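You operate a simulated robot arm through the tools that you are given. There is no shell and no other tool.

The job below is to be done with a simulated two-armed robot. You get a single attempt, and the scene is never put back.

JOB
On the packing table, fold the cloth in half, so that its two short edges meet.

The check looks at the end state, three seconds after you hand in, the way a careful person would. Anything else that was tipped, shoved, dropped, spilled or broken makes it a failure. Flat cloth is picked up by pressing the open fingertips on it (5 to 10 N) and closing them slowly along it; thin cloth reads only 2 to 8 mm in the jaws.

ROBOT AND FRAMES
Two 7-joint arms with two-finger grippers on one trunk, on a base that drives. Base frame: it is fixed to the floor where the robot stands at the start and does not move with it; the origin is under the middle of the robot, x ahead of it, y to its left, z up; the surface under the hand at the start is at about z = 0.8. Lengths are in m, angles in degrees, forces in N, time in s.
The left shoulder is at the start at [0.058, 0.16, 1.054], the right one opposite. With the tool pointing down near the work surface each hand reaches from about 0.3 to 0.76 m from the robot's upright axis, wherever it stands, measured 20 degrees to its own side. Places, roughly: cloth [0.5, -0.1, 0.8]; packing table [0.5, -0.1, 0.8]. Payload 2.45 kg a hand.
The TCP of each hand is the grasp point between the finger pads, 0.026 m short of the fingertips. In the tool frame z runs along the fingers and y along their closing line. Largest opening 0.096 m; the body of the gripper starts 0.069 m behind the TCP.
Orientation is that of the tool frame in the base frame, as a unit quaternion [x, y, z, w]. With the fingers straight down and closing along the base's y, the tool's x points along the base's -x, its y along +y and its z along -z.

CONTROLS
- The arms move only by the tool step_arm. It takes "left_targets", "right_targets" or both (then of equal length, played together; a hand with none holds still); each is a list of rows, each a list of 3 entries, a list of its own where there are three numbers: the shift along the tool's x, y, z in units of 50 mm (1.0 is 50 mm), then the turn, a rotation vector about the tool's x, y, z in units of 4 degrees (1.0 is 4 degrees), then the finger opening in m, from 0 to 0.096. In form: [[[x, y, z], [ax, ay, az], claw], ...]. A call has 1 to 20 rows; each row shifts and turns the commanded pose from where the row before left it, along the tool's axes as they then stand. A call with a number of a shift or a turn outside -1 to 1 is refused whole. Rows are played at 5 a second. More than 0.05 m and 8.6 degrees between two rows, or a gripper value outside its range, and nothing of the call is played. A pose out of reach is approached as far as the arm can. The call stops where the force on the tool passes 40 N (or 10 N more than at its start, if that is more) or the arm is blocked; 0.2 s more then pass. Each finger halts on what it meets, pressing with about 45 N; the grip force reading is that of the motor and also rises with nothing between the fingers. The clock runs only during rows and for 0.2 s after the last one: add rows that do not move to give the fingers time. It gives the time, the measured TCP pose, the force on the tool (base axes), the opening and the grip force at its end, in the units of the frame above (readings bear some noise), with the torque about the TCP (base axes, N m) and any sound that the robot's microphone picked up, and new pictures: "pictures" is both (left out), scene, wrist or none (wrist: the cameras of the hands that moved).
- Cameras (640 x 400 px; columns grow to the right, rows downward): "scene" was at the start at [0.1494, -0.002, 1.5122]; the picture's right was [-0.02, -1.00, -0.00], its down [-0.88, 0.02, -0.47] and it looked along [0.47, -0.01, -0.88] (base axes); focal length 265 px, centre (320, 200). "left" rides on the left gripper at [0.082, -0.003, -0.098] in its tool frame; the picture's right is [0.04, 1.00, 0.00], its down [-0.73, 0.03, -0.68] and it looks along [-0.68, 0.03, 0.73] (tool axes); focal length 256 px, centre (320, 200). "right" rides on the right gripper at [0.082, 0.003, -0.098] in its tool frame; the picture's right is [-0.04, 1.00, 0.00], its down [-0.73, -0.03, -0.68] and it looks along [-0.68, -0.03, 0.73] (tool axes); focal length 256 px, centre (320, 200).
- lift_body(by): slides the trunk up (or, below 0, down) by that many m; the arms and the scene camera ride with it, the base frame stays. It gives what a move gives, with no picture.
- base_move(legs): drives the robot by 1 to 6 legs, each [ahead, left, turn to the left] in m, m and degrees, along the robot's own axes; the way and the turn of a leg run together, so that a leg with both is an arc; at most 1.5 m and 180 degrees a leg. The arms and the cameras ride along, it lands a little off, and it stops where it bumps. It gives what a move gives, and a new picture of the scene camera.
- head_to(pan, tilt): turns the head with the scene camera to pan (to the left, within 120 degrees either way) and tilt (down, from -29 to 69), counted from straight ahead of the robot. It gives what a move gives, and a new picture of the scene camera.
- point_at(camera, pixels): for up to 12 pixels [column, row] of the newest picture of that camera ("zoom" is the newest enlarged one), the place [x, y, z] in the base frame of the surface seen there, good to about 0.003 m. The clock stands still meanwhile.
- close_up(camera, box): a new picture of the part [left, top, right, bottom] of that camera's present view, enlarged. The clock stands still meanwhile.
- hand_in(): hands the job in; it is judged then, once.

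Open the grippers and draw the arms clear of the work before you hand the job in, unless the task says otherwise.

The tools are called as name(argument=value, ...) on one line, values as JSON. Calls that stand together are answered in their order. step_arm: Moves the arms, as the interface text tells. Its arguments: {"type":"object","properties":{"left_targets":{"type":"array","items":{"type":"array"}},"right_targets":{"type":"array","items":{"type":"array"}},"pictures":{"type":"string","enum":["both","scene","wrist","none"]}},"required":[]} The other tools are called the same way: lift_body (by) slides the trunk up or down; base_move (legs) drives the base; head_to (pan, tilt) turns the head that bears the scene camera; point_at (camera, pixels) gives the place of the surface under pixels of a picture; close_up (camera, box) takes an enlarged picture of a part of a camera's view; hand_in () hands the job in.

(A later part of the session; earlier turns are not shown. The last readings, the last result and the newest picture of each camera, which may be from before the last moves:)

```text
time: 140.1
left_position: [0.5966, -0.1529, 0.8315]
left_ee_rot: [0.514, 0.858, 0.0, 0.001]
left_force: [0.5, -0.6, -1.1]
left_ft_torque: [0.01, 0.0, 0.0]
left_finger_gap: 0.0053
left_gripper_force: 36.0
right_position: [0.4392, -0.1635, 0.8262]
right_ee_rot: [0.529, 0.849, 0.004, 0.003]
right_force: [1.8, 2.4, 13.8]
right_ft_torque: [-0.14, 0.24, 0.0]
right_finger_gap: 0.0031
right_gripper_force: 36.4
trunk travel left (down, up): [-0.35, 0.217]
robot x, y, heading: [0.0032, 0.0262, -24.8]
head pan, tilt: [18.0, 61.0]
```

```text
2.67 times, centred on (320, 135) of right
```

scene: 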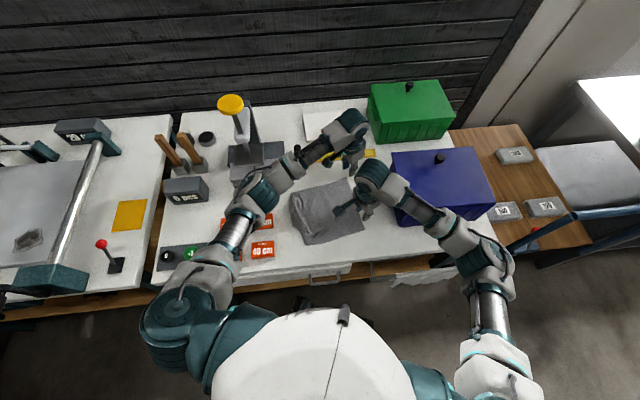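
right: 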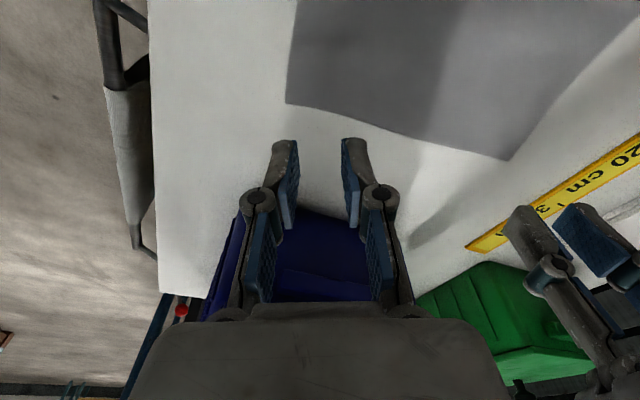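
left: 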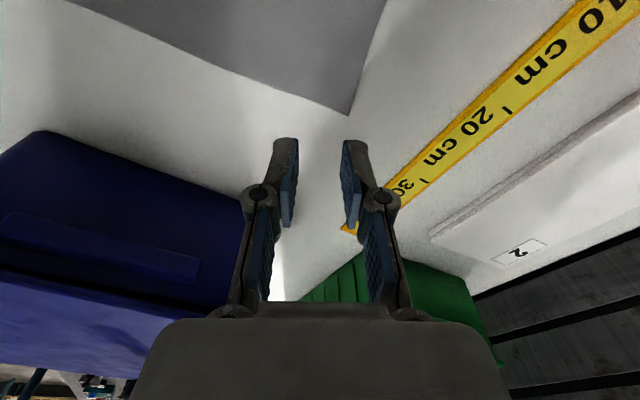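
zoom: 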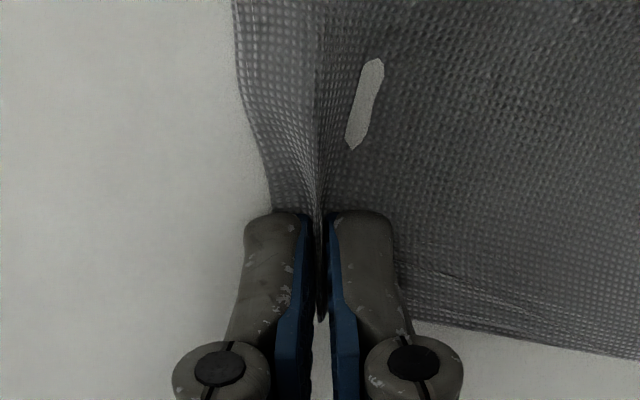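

Both right corners are pinched. I lift along a slant to the left until the cloth hangs free.

step_arm(left_targets=[[[0.188, 0.115, -0.44], [0, 0, 0], 0.0], [[0.188, 0.115, -0.44], [0, 0, 0], 0.0], [[0.188, 0.115, -0.44], [0, 0, 0], 0.0], [[0.188, 0.115, -0.44], [0, 0, 0], 0.0], [[0.188, 0.115, -0.44], [0, 0, 0], 0.0], [[0.188, 0.115, -0.44], [0, 0, 0], 0.0], [[0.188, 0.115, -0.44], [0, 0, 0], 0.0], [[0.188, 0.115, -0.44], [0, 0, 0], 0.0], [[0.188, 0.115, -0.44], [0, 0, 0], 0.0], [[0.188, 0.115, -0.44], [0, 0, 0], 0.0], [[0.188, 0.115, -0.44], [0, 0, 0], 0.0], [[0.188, 0.115, -0.44], [0, 0, 0], 0.0], [[0, 0, -0.44], [0, 0, 0], 0.0], [[0, 0, -0.44], [0, 0, 0], 0.0], [[0, 0, 0], [0, 0, 0], 0.0], [[0, 0, 0], [0, 0, 0], 0.0], [[0, 0, 0], [0, 0, 0], 0.0]], right_targets=[[[0.203, 0.086, -0.44], [0, 0, 0], 0.0], [[0.203, 0.086, -0.44], [0, 0, 0], 0.0], [[0.203, 0.086, -0.44], [0, 0, 0], 0.0], [[0.203, 0.086, -0.44], [0, 0, 0], 0.0], [[0.203, 0.086, -0.44], [0, 0, 0], 0.0], [[0.203, 0.086, -0.44], [0, 0, 0], 0.0], [[0.203, 0.086, -0.44], [0, 0, 0], 0.0], [[0.203, 0.086, -0.44], [0, 0, 0], 0.0], [[0.203, 0.086, -0.44], [0, 0, 0], 0.0], [[0.203, 0.086, -0.44], [0, 0, 0], 0.0], [[0.203, 0.086, -0.44], [0, 0, 0], 0.0], [[0.203, 0.086, -0.44], [0, 0, 0], 0.0], [[0, 0, -0.44], [0, 0, 0], 0.0], [[0, 0, -0.44], [0, 0, 0], 0.0], [[0, 0, 0], [0, 0, 0], 0.0], [[0, 0, 0], [0, 0, 0], 0.0], [[0, 0, 0], [0, 0, 0], 0.0]], pictures="both")

close_up(camera="right", box=[240, 0, 600, 250])

close_up(camera="scene", box=[260, 100, 440, 250])

```text
time: 143.7
left_position: [0.6036, -0.0201, 1.1381]
left_ee_rot: [0.514, 0.858, -0.001, 0.0]
left_force: [-0.2, 0.0, -1.8]
left_ft_torque: [-0.04, 0.02, -0.05]
left_finger_gap: 0.0045
left_gripper_force: 38.4
right_position: [0.4288, -0.0326, 1.1337]
right_ee_rot: [0.529, 0.849, 0.003, 0.004]
right_force: [0.3, 0.5, -0.7]
right_ft_torque: [0.01, -0.02, -0.02]
right_finger_gap: 0.0042
right_gripper_force: 36.8
trunk travel left (down, up): [-0.35, 0.217]
robot x, y, heading: [0.0086, 0.0245, -24.7]
head pan, tilt: [18.0, 61.0]
```

scene: 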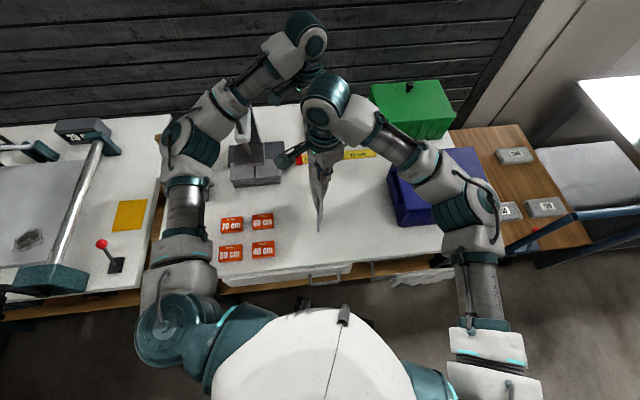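
right: 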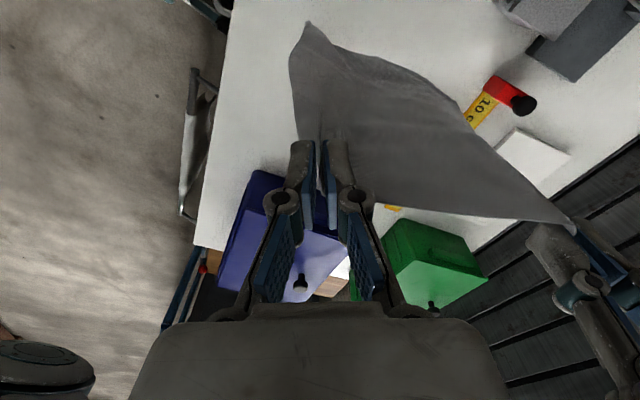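
left: 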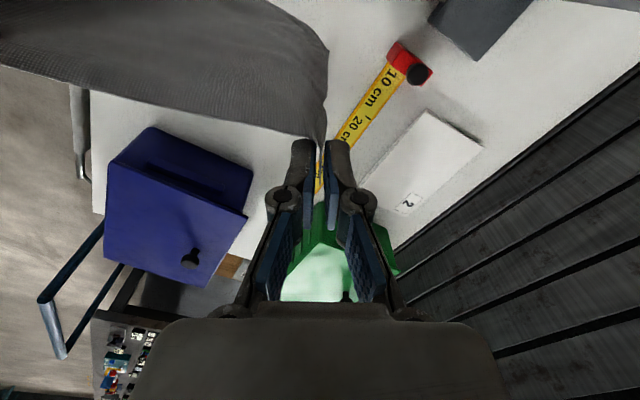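

```text
1.60 times, centred on (420, 125) of right
```

zoom: 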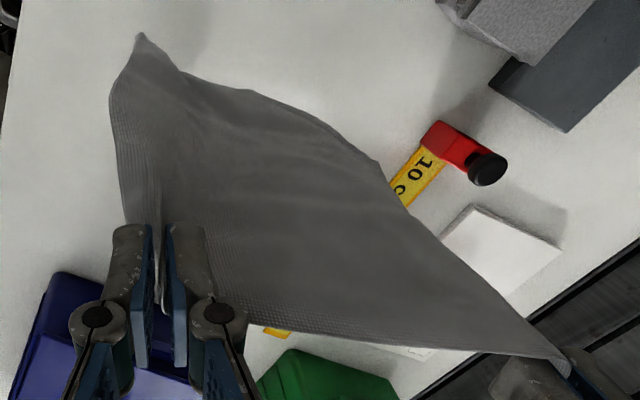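

```text
2.67 times, centred on (350, 175) of scene
```

zoom: 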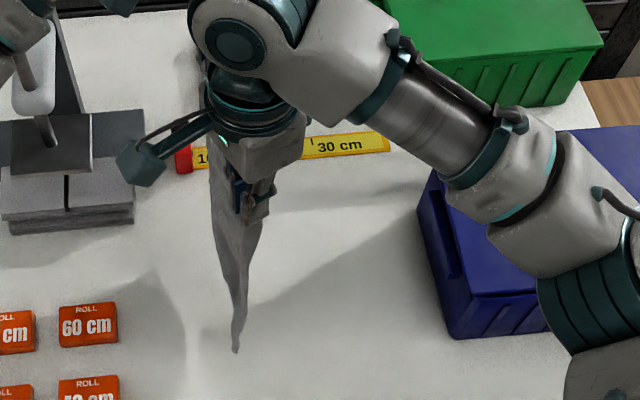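

The cloth hangs well from its right edge. I measure the lower edge.

point_at(camera="right", pixels=[[309, 26], [318, 45], [376, 62], [420, 82], [452, 104], [300, 70], [460, 125], [350, 100]])

point_at(camera="scene", pixels=[[318, 230], [319, 222], [316, 205]])

```text
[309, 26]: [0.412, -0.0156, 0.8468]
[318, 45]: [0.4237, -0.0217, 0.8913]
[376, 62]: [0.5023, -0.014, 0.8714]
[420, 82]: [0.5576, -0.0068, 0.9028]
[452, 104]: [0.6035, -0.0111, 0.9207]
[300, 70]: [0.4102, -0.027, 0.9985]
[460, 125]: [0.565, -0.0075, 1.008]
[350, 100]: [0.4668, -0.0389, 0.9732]
```

```text
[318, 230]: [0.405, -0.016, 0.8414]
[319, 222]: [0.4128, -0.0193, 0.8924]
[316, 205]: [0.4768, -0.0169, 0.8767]
```

The far lower corner seems still ~8 cm short (tucked). I shake the sheet sideways to open it.

step_arm(left_targets=[[[-0.8, -0.43, 0], [0, 0, 0], 0.0], [[0.8, 0.43, 0], [0, 0, 0], 0.0], [[0.4, 0.2, 0], [0, 0, 0], 0.0], [[-0.8, -0.43, 0], [0, 0, 0], 0.0], [[-0.8, -0.43, 0], [0, 0, 0], 0.0], [[0.8, 0.43, 0], [0, 0, 0], 0.0], [[0.4, 0.23, 0], [0, 0, 0], 0.0], [[0, 0, 0], [0, 0, 0], 0.0], [[0, 0, 0], [0, 0, 0], 0.0], [[0, 0, 0], [0, 0, 0], 0.0], [[0, 0, 0], [0, 0, 0], 0.0], [[0, 0, 0], [0, 0, 0], 0.0], [[0, 0, 0], [0, 0, 0], 0.0], [[0, 0, 0], [0, 0, 0], 0.0]], right_targets=[[[-0.8, -0.4, 0], [0, 0, 0], 0.0], [[0.8, 0.4, 0], [0, 0, 0], 0.0], [[0.4, 0.2, 0], [0, 0, 0], 0.0], [[-0.8, -0.4, 0], [0, 0, 0], 0.0], [[-0.8, -0.4, 0], [0, 0, 0], 0.0], [[0.8, 0.4, 0], [0, 0, 0], 0.0], [[0.4, 0.2, 0], [0, 0, 0], 0.0], [[0, 0, 0], [0, 0, 0], 0.0], [[0, 0, 0], [0, 0, 0], 0.0], [[0, 0, 0], [0, 0, 0], 0.0], [[0, 0, 0], [0, 0, 0], 0.0], [[0, 0, 0], [0, 0, 0], 0.0], [[0, 0, 0], [0, 0, 0], 0.0], [[0, 0, 0], [0, 0, 0], 0.0]], pictures="both")

close_up(camera="right", box=[240, 0, 600, 250])

point_at(camera="right", pixels=[[309, 30], [376, 62], [420, 82], [452, 104], [470, 120], [460, 125]])

```text
time: 146.7
left_position: [0.5906, -0.0438, 1.1402]
left_ee_rot: [0.516, 0.857, 0.008, 0.0]
left_force: [-1.4, -0.7, -0.4]
left_ft_torque: [0.12, -0.05, -0.06]
left_finger_gap: 0.0032
left_gripper_force: 37.6
right_position: [0.4204, -0.0552, 1.1379]
right_ee_rot: [0.53, 0.848, 0.013, 0.003]
right_force: [-1.6, -2.1, -0.2]
right_ft_torque: [0.04, 0.16, -0.03]
right_finger_gap: 0.0003
right_gripper_force: 27.4
trunk travel left (down, up): [-0.35, 0.217]
robot x, y, heading: [0.0055, 0.0196, -24.8]
head pan, tilt: [18.0, 61.0]
```

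scene: 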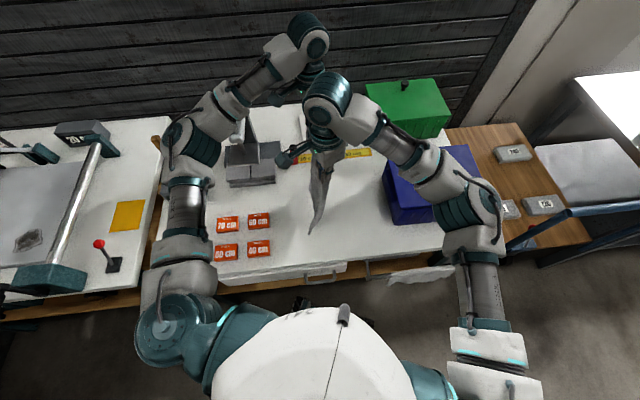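
right: 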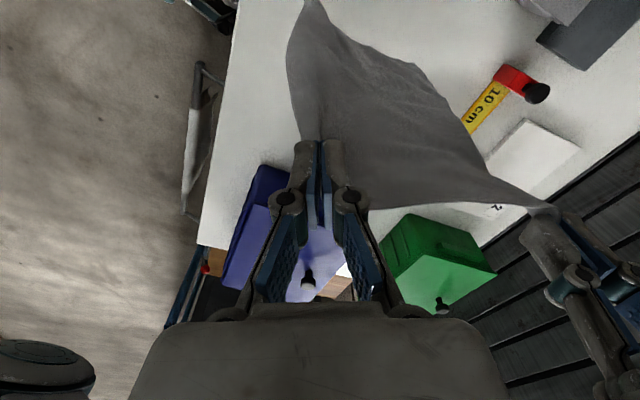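
left: 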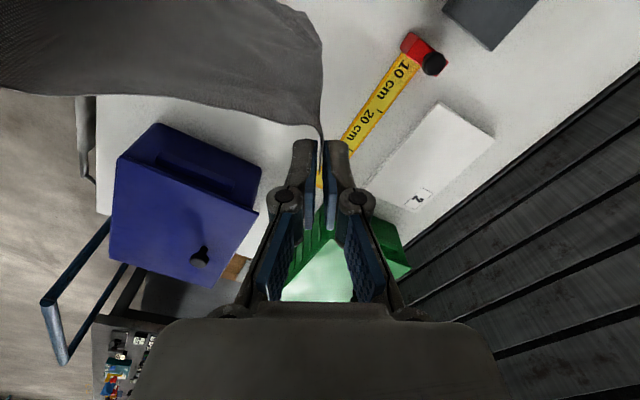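

```text
1.60 times, centred on (420, 125) of right
```

zoom: 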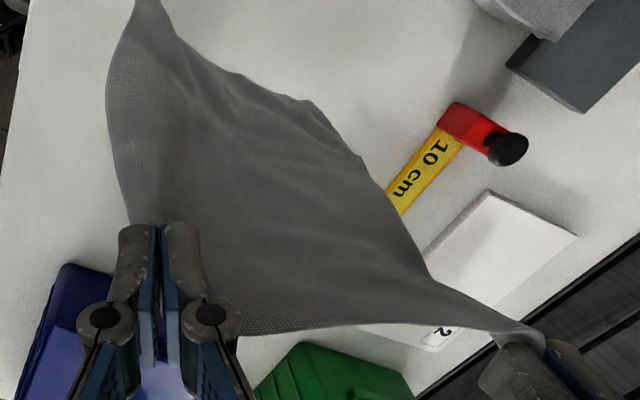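

```text
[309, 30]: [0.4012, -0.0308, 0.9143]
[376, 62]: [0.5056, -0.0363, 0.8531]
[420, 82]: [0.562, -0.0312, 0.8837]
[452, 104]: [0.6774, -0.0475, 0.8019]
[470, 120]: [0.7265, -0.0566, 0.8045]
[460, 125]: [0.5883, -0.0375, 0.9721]
```

The outline now looks like a full sheet with far corner near zoom (360,155). I let it settle and measure.

step_arm(left_targets=[[[0, 0, 0], [0, 0, 0], 0.0], [[0, 0, 0], [0, 0, 0], 0.0], [[0, 0, 0], [0, 0, 0], 0.0], [[0, 0, 0], [0, 0, 0], 0.0], [[0, 0, 0], [0, 0, 0], 0.0], [[0, 0, 0], [0, 0, 0], 0.0], [[0, 0, 0], [0, 0, 0], 0.0], [[0, 0, 0], [0, 0, 0], 0.0], [[0, 0, 0], [0, 0, 0], 0.0], [[0, 0, 0], [0, 0, 0], 0.0], [[0, 0, 0], [0, 0, 0], 0.0], [[0, 0, 0], [0, 0, 0], 0.0]], pictures="both")

close_up(camera="right", box=[240, 0, 600, 250])

point_at(camera="zoom", pixels=[[150, 30], [230, 85], [300, 110], [350, 150], [365, 175], [400, 250], [120, 100]])

```text
time: 149.2
left_position: [0.5946, -0.0326, 1.1378]
left_ee_rot: [0.515, 0.857, 0.005, 0.002]
left_force: [-1.8, -0.7, -0.2]
left_ft_torque: [0.07, -0.04, 0.0]
left_finger_gap: 0.0013
left_gripper_force: 28.5
right_position: [0.4255, -0.0467, 1.1354]
right_ee_rot: [0.53, 0.848, 0.009, 0.003]
right_force: [0.4, -0.5, -0.8]
right_ft_torque: [0.06, 0.12, 0.02]
right_finger_gap: 0.0019
right_gripper_force: 29.3
trunk travel left (down, up): [-0.35, 0.217]
robot x, y, heading: [0.0016, 0.0215, -24.8]
head pan, tilt: [18.0, 61.0]
```

scene: 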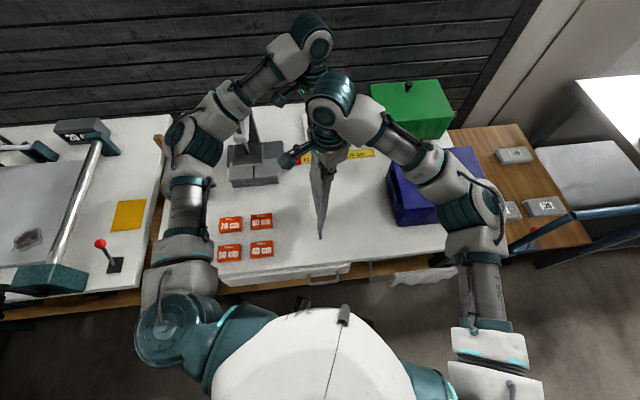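
left: 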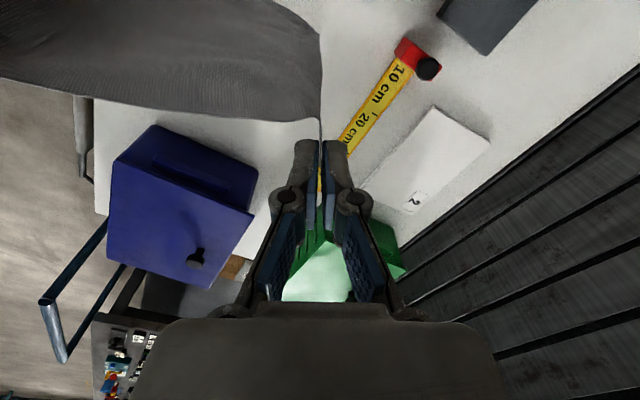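

```text
1.60 times, centred on (420, 125) of right
```

zoom: 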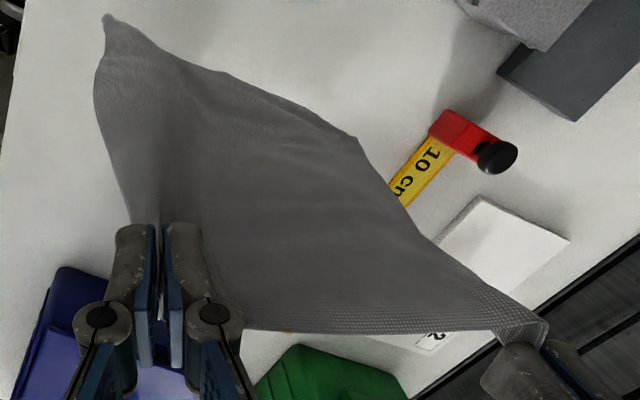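

```text
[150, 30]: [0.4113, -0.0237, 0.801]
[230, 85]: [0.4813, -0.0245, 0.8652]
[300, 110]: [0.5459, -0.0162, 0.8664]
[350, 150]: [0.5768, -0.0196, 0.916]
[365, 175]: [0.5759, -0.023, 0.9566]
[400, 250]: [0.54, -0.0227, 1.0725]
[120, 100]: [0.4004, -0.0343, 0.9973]
```

The far lower corner may still be dog-eared on the hidden side. I rotate the hanging sheet ~40° toward the scene camera (keeping the spacing) to see it.

step_arm(left_targets=[[[0.26, 0.03, 0], [0, 0, 0], 0.0], [[0.26, 0.03, 0], [0, 0, 0], 0.0], [[0.26, 0.03, 0], [0, 0, 0], 0.0], [[0.26, 0.03, 0], [0, 0, 0], 0.0], [[0, 0, 0], [0, 0, 0], 0.0], [[0, 0, 0], [0, 0, 0], 0.0], [[0, 0, 0], [0, 0, 0], 0.0], [[0, 0, 0], [0, 0, 0], 0.0], [[0, 0, 0], [0, 0, 0], 0.0]], right_targets=[[[-0.26, -0.015, 0], [0, 0, 0], 0.0], [[-0.26, -0.015, 0], [0, 0, 0], 0.0], [[-0.26, -0.015, 0], [0, 0, 0], 0.0], [[-0.26, -0.015, 0], [0, 0, 0], 0.0], [[0, 0, 0], [0, 0, 0], 0.0], [[0, 0, 0], [0, 0, 0], 0.0], [[0, 0, 0], [0, 0, 0], 0.0], [[0, 0, 0], [0, 0, 0], 0.0], [[0, 0, 0], [0, 0, 0], 0.0]], pictures="both")

close_up(camera="scene", box=[260, 110, 420, 250])

close_up(camera="left", box=[60, 0, 400, 200])

```text
time: 151.2
left_position: [0.5775, 0.0129, 1.1421]
left_ee_rot: [0.514, 0.857, 0.007, 0.001]
left_force: [-2.7, -2.9, 0.7]
left_ft_torque: [-0.04, 0.07, -0.01]
left_finger_gap: 0.0023
left_gripper_force: 29.6
right_position: [0.4433, -0.0984, 1.1395]
right_ee_rot: [0.53, 0.848, 0.01, 0.004]
right_force: [0.8, -0.3, 3.8]
right_ft_torque: [0.11, -0.02, 0.04]
right_finger_gap: 0.0034
right_gripper_force: 31.0
trunk travel left (down, up): [-0.35, 0.217]
robot x, y, heading: [0.0047, 0.0208, -24.7]
head pan, tilt: [18.0, 61.0]
```

scene: 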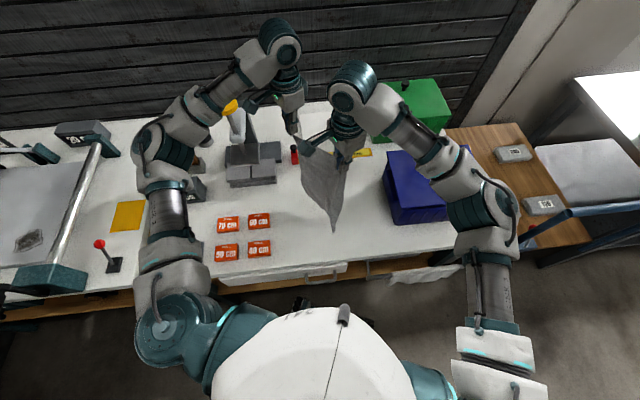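
right: 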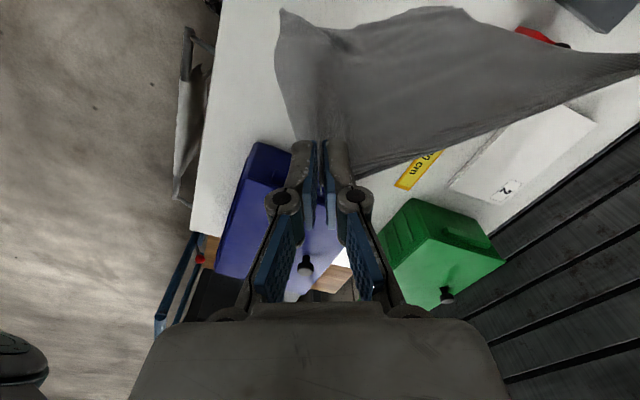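
left: 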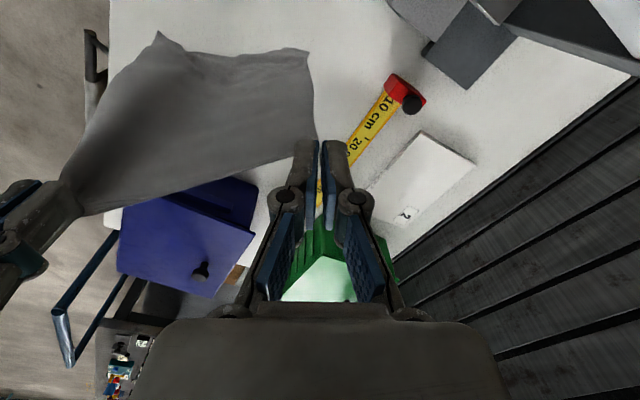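

```text
2.86 times, centred on (340, 180) of scene
```

zoom: 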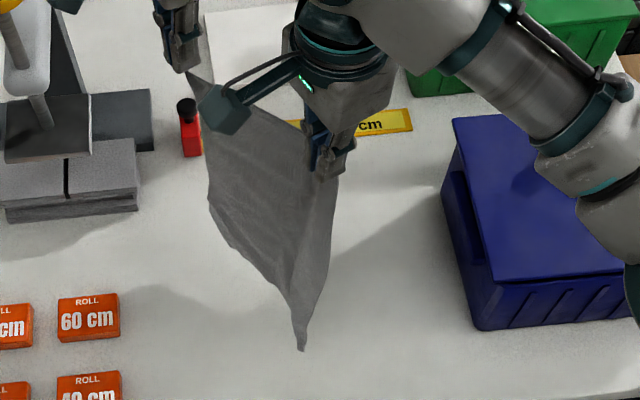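

```text
1.88 times, centred on (230, 100) of left
```

zoom: 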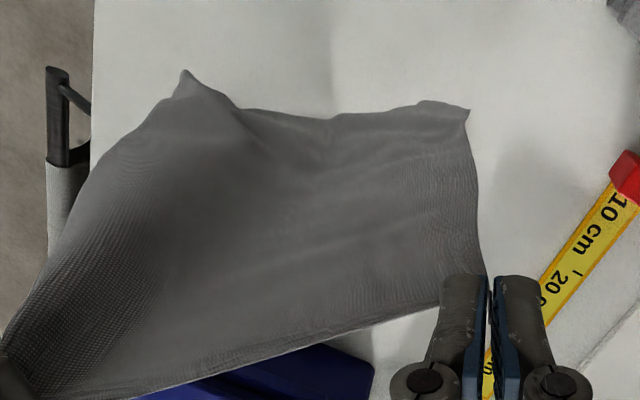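

The left view now shows the whole sheet as a rectangle, far lower corner at zoom (468,107). I measure the corners.

point_at(camera="zoom", pixels=[[464, 110], [430, 108], [350, 118], [250, 112], [187, 75], [472, 180], [300, 200]])

point_at(camera="scene", pixels=[[334, 230], [326, 206], [313, 189], [303, 180]])

```text
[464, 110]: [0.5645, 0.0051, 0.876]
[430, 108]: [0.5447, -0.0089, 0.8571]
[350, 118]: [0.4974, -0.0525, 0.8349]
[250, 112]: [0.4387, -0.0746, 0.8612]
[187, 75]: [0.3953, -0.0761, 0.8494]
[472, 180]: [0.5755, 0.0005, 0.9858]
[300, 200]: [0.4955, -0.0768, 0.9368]
```

```text
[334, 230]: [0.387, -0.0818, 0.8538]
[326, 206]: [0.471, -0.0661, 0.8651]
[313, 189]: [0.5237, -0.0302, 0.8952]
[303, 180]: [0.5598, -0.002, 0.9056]
```

The lower edge is nearly level (0.835–0.876 m) – fully open except a tiny crease. I rotate back to ~12° keeping the edge taut, shifting a bit left, ready for the lay-down.

step_arm(left_targets=[[[-0.04, 0.09, 0], [0, 0, 0], 0.0], [[-0.04, 0.09, 0], [0, 0, 0], 0.0], [[-0.04, 0.09, 0], [0, 0, 0], 0.0], [[-0.04, 0.09, 0], [0, 0, 0], 0.0], [[0, 0, 0], [0, 0, 0], 0.0], [[0, 0, 0], [0, 0, 0], 0.0], [[0, 0, 0], [0, 0, 0], 0.0], [[0, 0, 0], [0, 0, 0], 0.0], [[0, 0, 0], [0, 0, 0], 0.0], [[0, 0, 0], [0, 0, 0], 0.0]], right_targets=[[[0.363, 0.093, 0], [0, 0, 0], 0.0], [[0.363, 0.093, 0], [0, 0, 0], 0.0], [[0.363, 0.093, 0], [0, 0, 0], 0.0], [[0.363, 0.093, 0], [0, 0, 0], 0.0], [[0, 0, 0], [0, 0, 0], 0.0], [[0, 0, 0], [0, 0, 0], 0.0], [[0, 0, 0], [0, 0, 0], 0.0], [[0, 0, 0], [0, 0, 0], 0.0], [[0, 0, 0], [0, 0, 0], 0.0], [[0, 0, 0], [0, 0, 0], 0.0]], pictures="both")

close_up(camera="right", box=[240, 0, 600, 250])

point_at(camera="zoom", pixels=[[110, 30], [200, 70], [300, 110], [345, 140], [360, 165], [400, 250]])

```text
time: 153.4
left_position: [0.6095, 0.0443, 1.1362]
left_ee_rot: [0.512, 0.859, -0.006, 0.0]
left_force: [1.0, 0.4, -0.6]
left_ft_torque: [-0.07, 0.05, -0.03]
left_finger_gap: 0.0009
left_gripper_force: 30.4
right_position: [0.4404, 0.0072, 1.1345]
right_ee_rot: [0.529, 0.849, -0.001, 0.006]
right_force: [-0.6, 1.1, -0.9]
right_ft_torque: [-0.05, -0.05, 0.02]
right_finger_gap: 0.0015
right_gripper_force: 29.5
trunk travel left (down, up): [-0.35, 0.217]
robot x, y, heading: [0.0063, 0.0291, -24.6]
head pan, tilt: [18.0, 61.0]
```

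scene: 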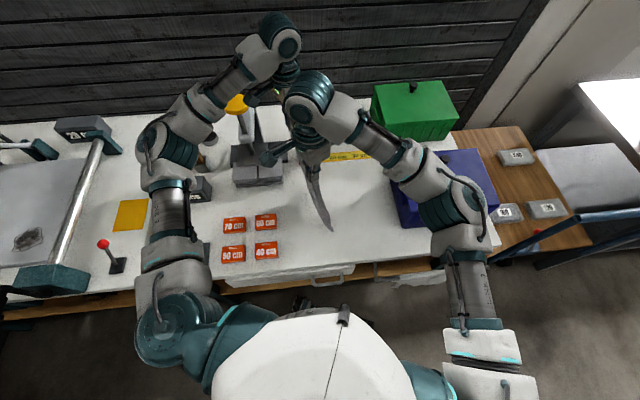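
right: 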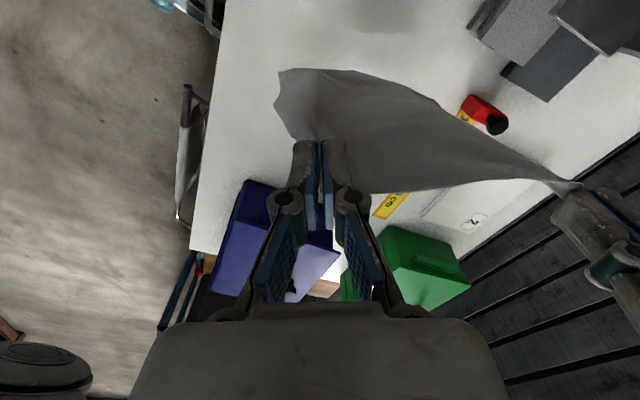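
left: 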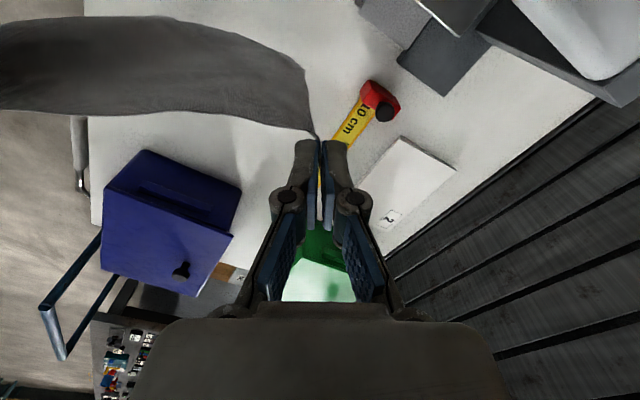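

```text
1.60 times, centred on (420, 125) of right
```

zoom: 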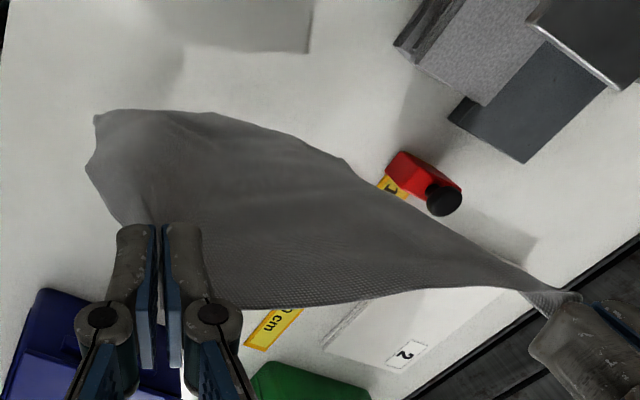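

```text
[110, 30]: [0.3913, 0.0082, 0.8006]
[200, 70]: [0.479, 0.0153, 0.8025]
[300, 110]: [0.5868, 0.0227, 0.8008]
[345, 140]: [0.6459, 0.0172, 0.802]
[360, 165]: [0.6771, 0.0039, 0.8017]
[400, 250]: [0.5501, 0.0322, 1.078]
```

Starting the lay-down: lower with a rightward slant so the lower (left) edge touches and trails to the left; pause halfway to check.

step_arm(left_targets=[[[-0.097, -0.027, 0.225], [0, 0, 0], 0.0], [[-0.097, -0.027, 0.225], [0, 0, 0], 0.0], [[-0.097, -0.027, 0.225], [0, 0, 0], 0.0], [[-0.097, -0.027, 0.225], [0, 0, 0], 0.0], [[-0.22, -0.063, 0.229], [0, 0, 0], 0.0], [[-0.22, -0.063, 0.229], [0, 0, 0], 0.0], [[-0.22, -0.063, 0.229], [0, 0, 0], 0.0], [[-0.22, -0.063, 0.229], [0, 0, 0], 0.0], [[-0.22, -0.063, 0.229], [0, 0, 0], 0.0], [[-0.22, -0.063, 0.229], [0, 0, 0], 0.0]], right_targets=[[[-0.098, -0.023, 0.225], [0, 0, 0], 0.0], [[-0.098, -0.023, 0.225], [0, 0, 0], 0.0], [[-0.098, -0.023, 0.225], [0, 0, 0], 0.0], [[-0.098, -0.023, 0.225], [0, 0, 0], 0.0], [[-0.223, -0.054, 0.229], [0, 0, 0], 0.0], [[-0.223, -0.054, 0.229], [0, 0, 0], 0.0], [[-0.223, -0.054, 0.229], [0, 0, 0], 0.0], [[-0.223, -0.054, 0.229], [0, 0, 0], 0.0], [[-0.223, -0.054, 0.229], [0, 0, 0], 0.0], [[-0.223, -0.054, 0.229], [0, 0, 0], 0.0]], pictures="both")

close_up(camera="right", box=[240, 0, 600, 250])

close_up(camera="scene", box=[260, 110, 420, 250])

```text
time: 155.7
left_position: [0.6207, -0.0673, 1.0271]
left_ee_rot: [0.514, 0.858, 0.004, 0.0]
left_force: [0.1, -1.3, 0.7]
left_ft_torque: [0.04, -0.04, -0.01]
left_finger_gap: 0.0013
left_gripper_force: 30.5
right_position: [0.4508, -0.1056, 1.0209]
right_ee_rot: [0.53, 0.848, 0.007, 0.003]
right_force: [0.3, -1.3, -0.7]
right_ft_torque: [0.03, 0.02, 0.01]
right_finger_gap: 0.0013
right_gripper_force: 29.4
trunk travel left (down, up): [-0.35, 0.217]
robot x, y, heading: [0.0003, 0.0241, -24.8]
head pan, tilt: [18.0, 61.0]
```

scene: 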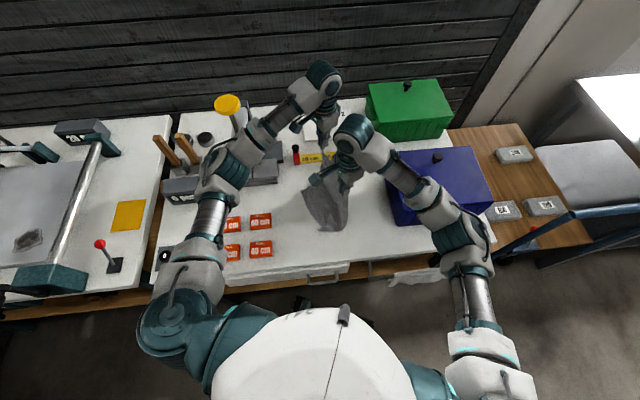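
right: 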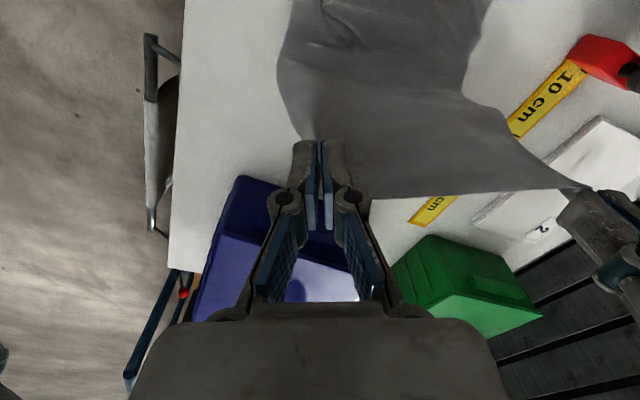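
left: 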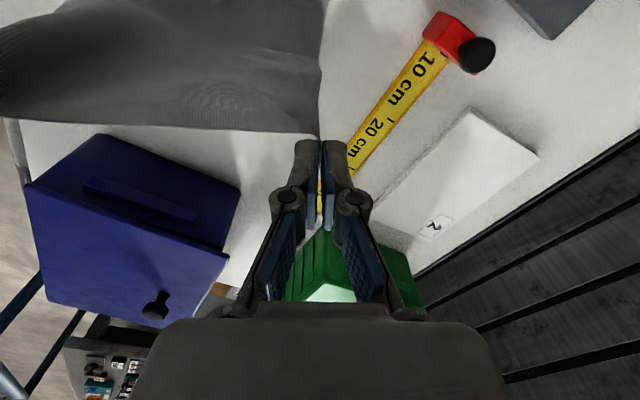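

```text
1.60 times, centred on (420, 125) of right
```

zoom: 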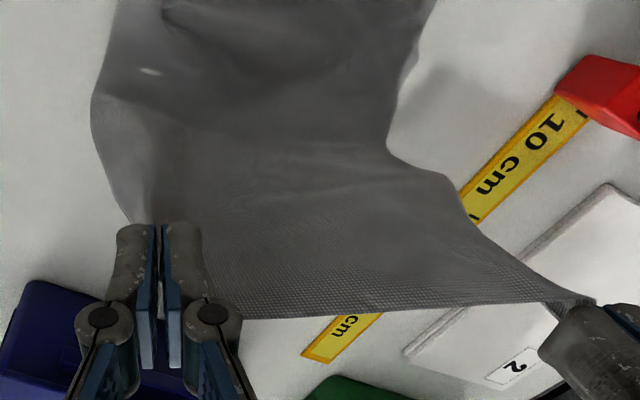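

```text
2.86 times, centred on (340, 180) of scene
```

zoom: 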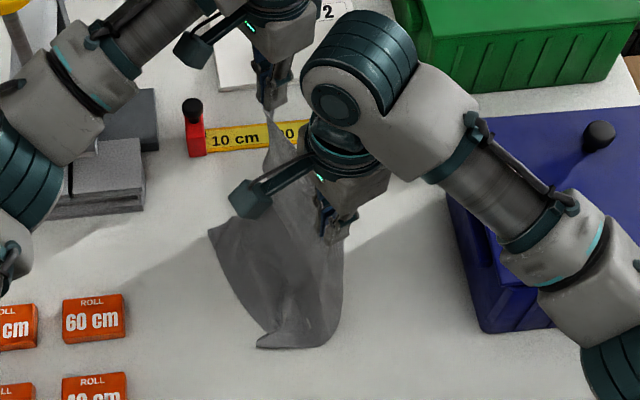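

It's laying out well: left edge on the table from scene zoom (210,235) to (262,347). I measure these to compute the remaining path.

point_at(camera="scene", pixels=[[303, 193], [320, 230], [309, 210], [313, 220], [336, 229], [342, 225]])

point_at(camera="right", pixels=[[300, 60], [350, 20], [420, 40], [480, 10], [470, 60], [465, 90]])

```text
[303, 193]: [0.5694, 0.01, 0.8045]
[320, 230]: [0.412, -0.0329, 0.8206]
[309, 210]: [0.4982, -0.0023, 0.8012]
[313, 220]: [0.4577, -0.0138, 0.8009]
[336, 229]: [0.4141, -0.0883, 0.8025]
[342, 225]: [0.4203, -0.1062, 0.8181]
```

```text
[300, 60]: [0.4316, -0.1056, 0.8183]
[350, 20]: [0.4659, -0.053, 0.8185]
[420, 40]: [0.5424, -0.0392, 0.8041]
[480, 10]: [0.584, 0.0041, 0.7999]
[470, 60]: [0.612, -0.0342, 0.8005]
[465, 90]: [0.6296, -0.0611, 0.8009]
```

Left edge: (0.41,−0.03)–(0.57,0.01). I continue the slanted descent until half the cloth is laid.

step_arm(left_targets=[[[-0.22, -0.063, 0.22], [0, 0, 0], 0.0], [[-0.22, -0.063, 0.22], [0, 0, 0], 0.0], [[-0.22, -0.063, 0.22], [0, 0, 0], 0.0], [[-0.22, -0.063, 0.22], [0, 0, 0], 0.0], [[-0.22, -0.063, 0.22], [0, 0, 0], 0.0], [[-0.22, -0.063, 0.22], [0, 0, 0], 0.0]], right_targets=[[[-0.223, -0.054, 0.22], [0, 0, 0], 0.0], [[-0.223, -0.054, 0.22], [0, 0, 0], 0.0], [[-0.223, -0.054, 0.22], [0, 0, 0], 0.0], [[-0.223, -0.054, 0.22], [0, 0, 0], 0.0], [[-0.223, -0.054, 0.22], [0, 0, 0], 0.0], [[-0.223, -0.054, 0.22], [0, 0, 0], 0.0]], pictures="both")

close_up(camera="scene", box=[270, 130, 430, 250])

close_up(camera="right", box=[240, 0, 600, 250])

```text
time: 157.1
left_position: [0.6413, -0.1201, 0.9571]
left_ee_rot: [0.514, 0.858, -0.003, 0.001]
left_force: [0.9, 0.8, -0.4]
left_ft_torque: [0.0, 0.04, 0.0]
left_finger_gap: 0.0011
left_gripper_force: 30.6
right_position: [0.4731, -0.1571, 0.9571]
right_ee_rot: [0.53, 0.848, 0.001, 0.003]
right_force: [0.8, 0.5, -0.5]
right_ft_torque: [-0.05, -0.01, 0.02]
right_finger_gap: 0.0021
right_gripper_force: 29.1
trunk travel left (down, up): [-0.35, 0.217]
robot x, y, heading: [0.0067, 0.0267, -24.9]
head pan, tilt: [18.0, 61.0]
```

scene: 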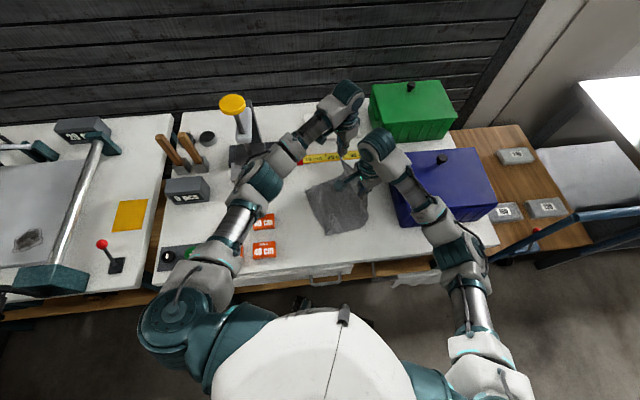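
right: 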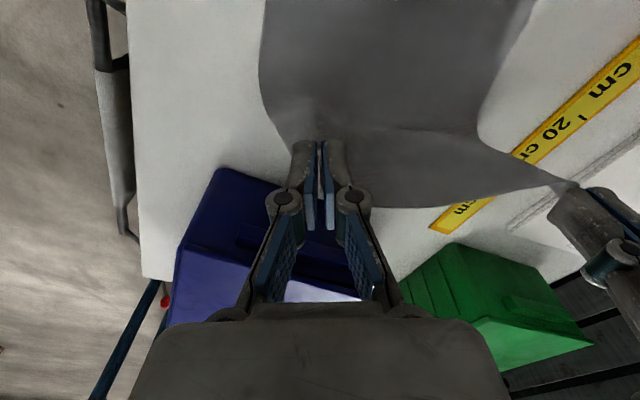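
left: 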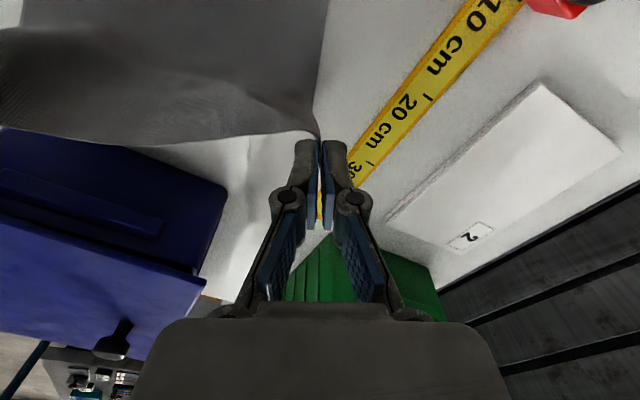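

```text
3.33 times, centred on (350, 190) of scene
```

zoom: 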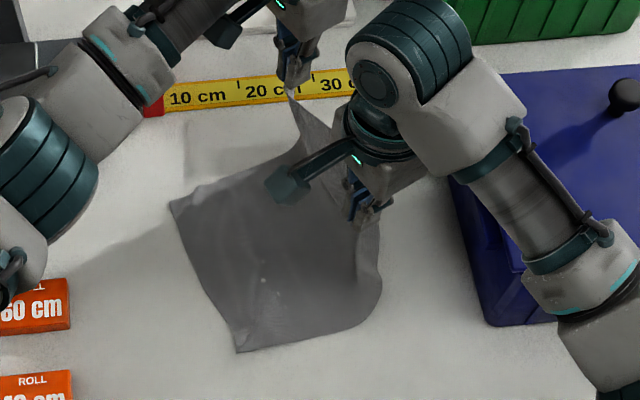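

```text
1.60 times, centred on (420, 125) of right
```

zoom: 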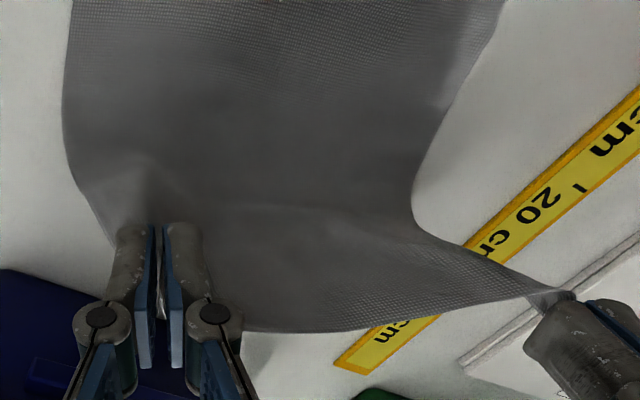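

Excellent – half the cloth lies flat, left edge from zoom (170,207) to (237,350). I measure it and the lift-off line.

point_at(camera="scene", pixels=[[306, 192.5], [325.5, 234], [315, 212], [368, 218], [363, 227], [340, 232], [338, 177], [355, 205]])

point_at(camera="right", pixels=[[262, 80], [275, 120], [300, 100], [400, 120], [480, 110], [482, 130], [520, 20], [330, 20]])

```text
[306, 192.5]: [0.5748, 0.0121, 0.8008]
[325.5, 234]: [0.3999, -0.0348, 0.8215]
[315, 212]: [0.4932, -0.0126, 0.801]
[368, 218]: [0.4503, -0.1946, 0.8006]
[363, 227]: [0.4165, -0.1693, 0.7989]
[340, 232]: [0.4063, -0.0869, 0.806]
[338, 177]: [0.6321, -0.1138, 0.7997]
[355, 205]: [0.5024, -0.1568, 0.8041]
```

```text
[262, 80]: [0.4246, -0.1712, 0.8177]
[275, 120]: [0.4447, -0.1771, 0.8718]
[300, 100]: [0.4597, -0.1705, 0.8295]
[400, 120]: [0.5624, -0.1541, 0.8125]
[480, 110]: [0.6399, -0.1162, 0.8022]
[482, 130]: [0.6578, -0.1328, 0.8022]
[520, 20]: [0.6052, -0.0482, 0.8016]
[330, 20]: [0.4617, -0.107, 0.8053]
```

Exactly half is laid (0.146 m). Now the second phase: carry the held edge back left while lowering, laying the top layer over; pause at ~5 cm height.

step_arm(left_targets=[[[0.228, -0.007, 0.198], [0, 0, 0], 0.0], [[0.228, -0.007, 0.198], [0, 0, 0], 0.0], [[0.228, -0.007, 0.198], [0, 0, 0], 0.0], [[0.228, -0.007, 0.198], [0, 0, 0], 0.0], [[0.228, -0.007, 0.198], [0, 0, 0], 0.0], [[0.228, -0.007, 0.198], [0, 0, 0], 0.0], [[0.228, -0.007, 0.198], [0, 0, 0], 0.0], [[0.228, -0.007, 0.198], [0, 0, 0], 0.0]], right_targets=[[[0.228, -0.016, 0.198], [0, 0, 0], 0.0], [[0.228, -0.016, 0.198], [0, 0, 0], 0.0], [[0.228, -0.016, 0.198], [0, 0, 0], 0.0], [[0.228, -0.016, 0.198], [0, 0, 0], 0.0], [[0.228, -0.016, 0.198], [0, 0, 0], 0.0], [[0.228, -0.016, 0.198], [0, 0, 0], 0.0], [[0.228, -0.016, 0.198], [0, 0, 0], 0.0], [[0.228, -0.016, 0.198], [0, 0, 0], 0.0]], pictures="both")

close_up(camera="scene", box=[270, 130, 430, 250])

close_up(camera="right", box=[240, 0, 600, 250])

close_up(camera="left", box=[40, 0, 400, 250])

```text
time: 158.8
left_position: [0.5938, -0.0425, 0.8795]
left_ee_rot: [0.514, 0.858, -0.001, 0.002]
left_force: [0.1, 0.3, 0.1]
left_ft_torque: [-0.02, 0.04, 0.01]
left_finger_gap: 0.0012
left_gripper_force: 30.4
right_position: [0.4269, -0.079, 0.8773]
right_ee_rot: [0.529, 0.849, 0.003, 0.005]
right_force: [0.9, 1.0, 0.4]
right_ft_torque: [-0.08, -0.02, 0.03]
right_finger_gap: 0.004
right_gripper_force: 38.9
trunk travel left (down, up): [-0.35, 0.217]
robot x, y, heading: [0.0054, 0.0275, -24.7]
head pan, tilt: [18.0, 61.0]
```

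scene: 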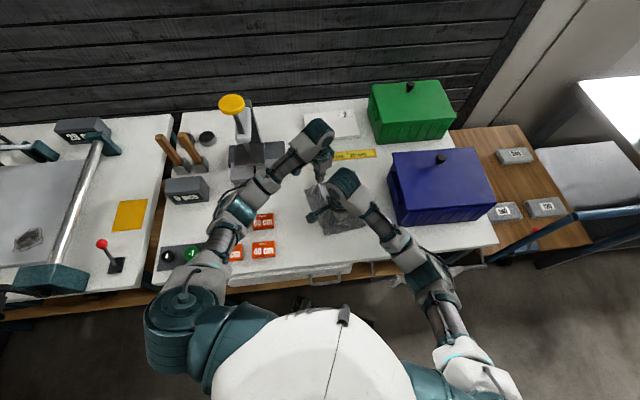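
right: 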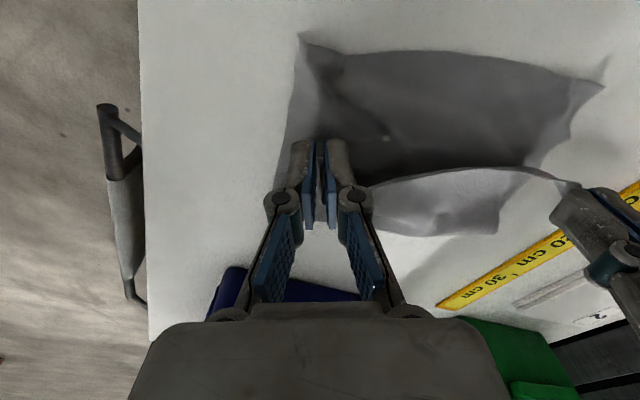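
left: 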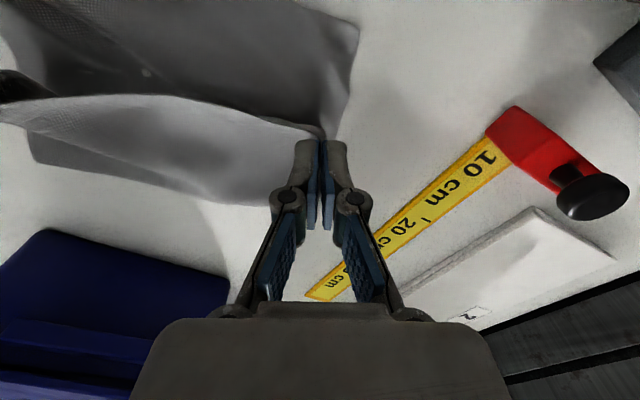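

```text
3.33 times, centred on (350, 190) of scene
```

zoom: 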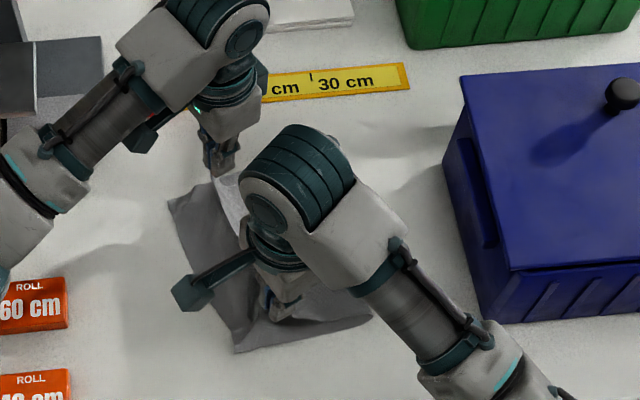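

```text
1.60 times, centred on (420, 125) of right
```

zoom: 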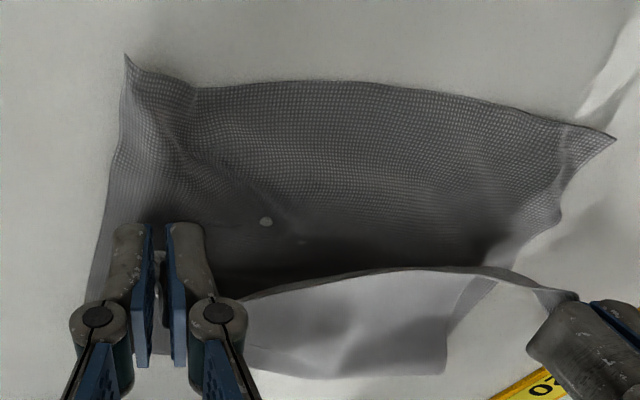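

```text
1.60 times, centred on (220, 125) of left
```

zoom: 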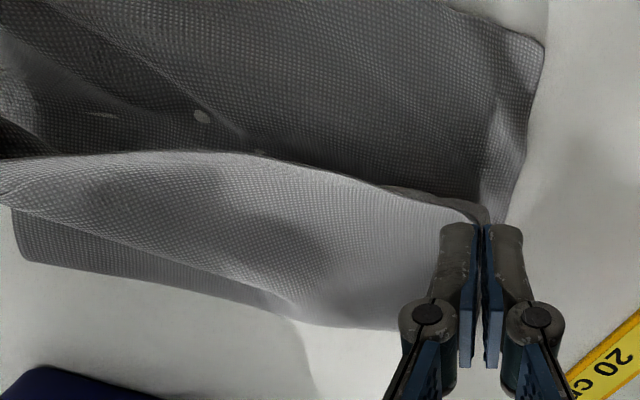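

The top layer folds over beautifully; the bottom's left edge is clearly visible from (125,55) to (615,135) in the right zoom. I measure its corners for the final placement.

point_at(camera="right", pixels=[[299, 38], [306, 44], [600, 86], [590, 86], [450, 58], [380, 55], [345, 56], [520, 66], [570, 135], [290, 150]])

point_at(camera="scene", pixels=[[301, 191], [321, 234], [362, 225], [310, 212]])

point_at(camera="left", pixels=[[30, 160], [55, 165], [170, 190], [230, 205], [357, 30], [345, 100]])

```text
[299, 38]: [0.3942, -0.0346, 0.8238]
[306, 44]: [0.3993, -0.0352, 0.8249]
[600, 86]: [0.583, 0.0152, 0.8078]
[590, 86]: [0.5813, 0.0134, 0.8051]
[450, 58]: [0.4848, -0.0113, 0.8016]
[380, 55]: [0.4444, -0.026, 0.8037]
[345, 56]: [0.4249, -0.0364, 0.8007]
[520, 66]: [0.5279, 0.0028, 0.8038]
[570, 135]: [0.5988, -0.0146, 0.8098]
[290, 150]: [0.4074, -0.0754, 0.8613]
```

```text
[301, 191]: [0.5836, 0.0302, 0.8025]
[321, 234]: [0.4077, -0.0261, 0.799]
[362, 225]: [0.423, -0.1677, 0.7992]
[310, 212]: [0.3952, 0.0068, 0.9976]
```

```text
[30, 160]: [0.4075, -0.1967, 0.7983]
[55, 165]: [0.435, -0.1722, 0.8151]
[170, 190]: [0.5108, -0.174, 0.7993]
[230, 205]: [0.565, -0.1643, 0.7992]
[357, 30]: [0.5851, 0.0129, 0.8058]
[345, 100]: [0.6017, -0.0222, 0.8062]
```

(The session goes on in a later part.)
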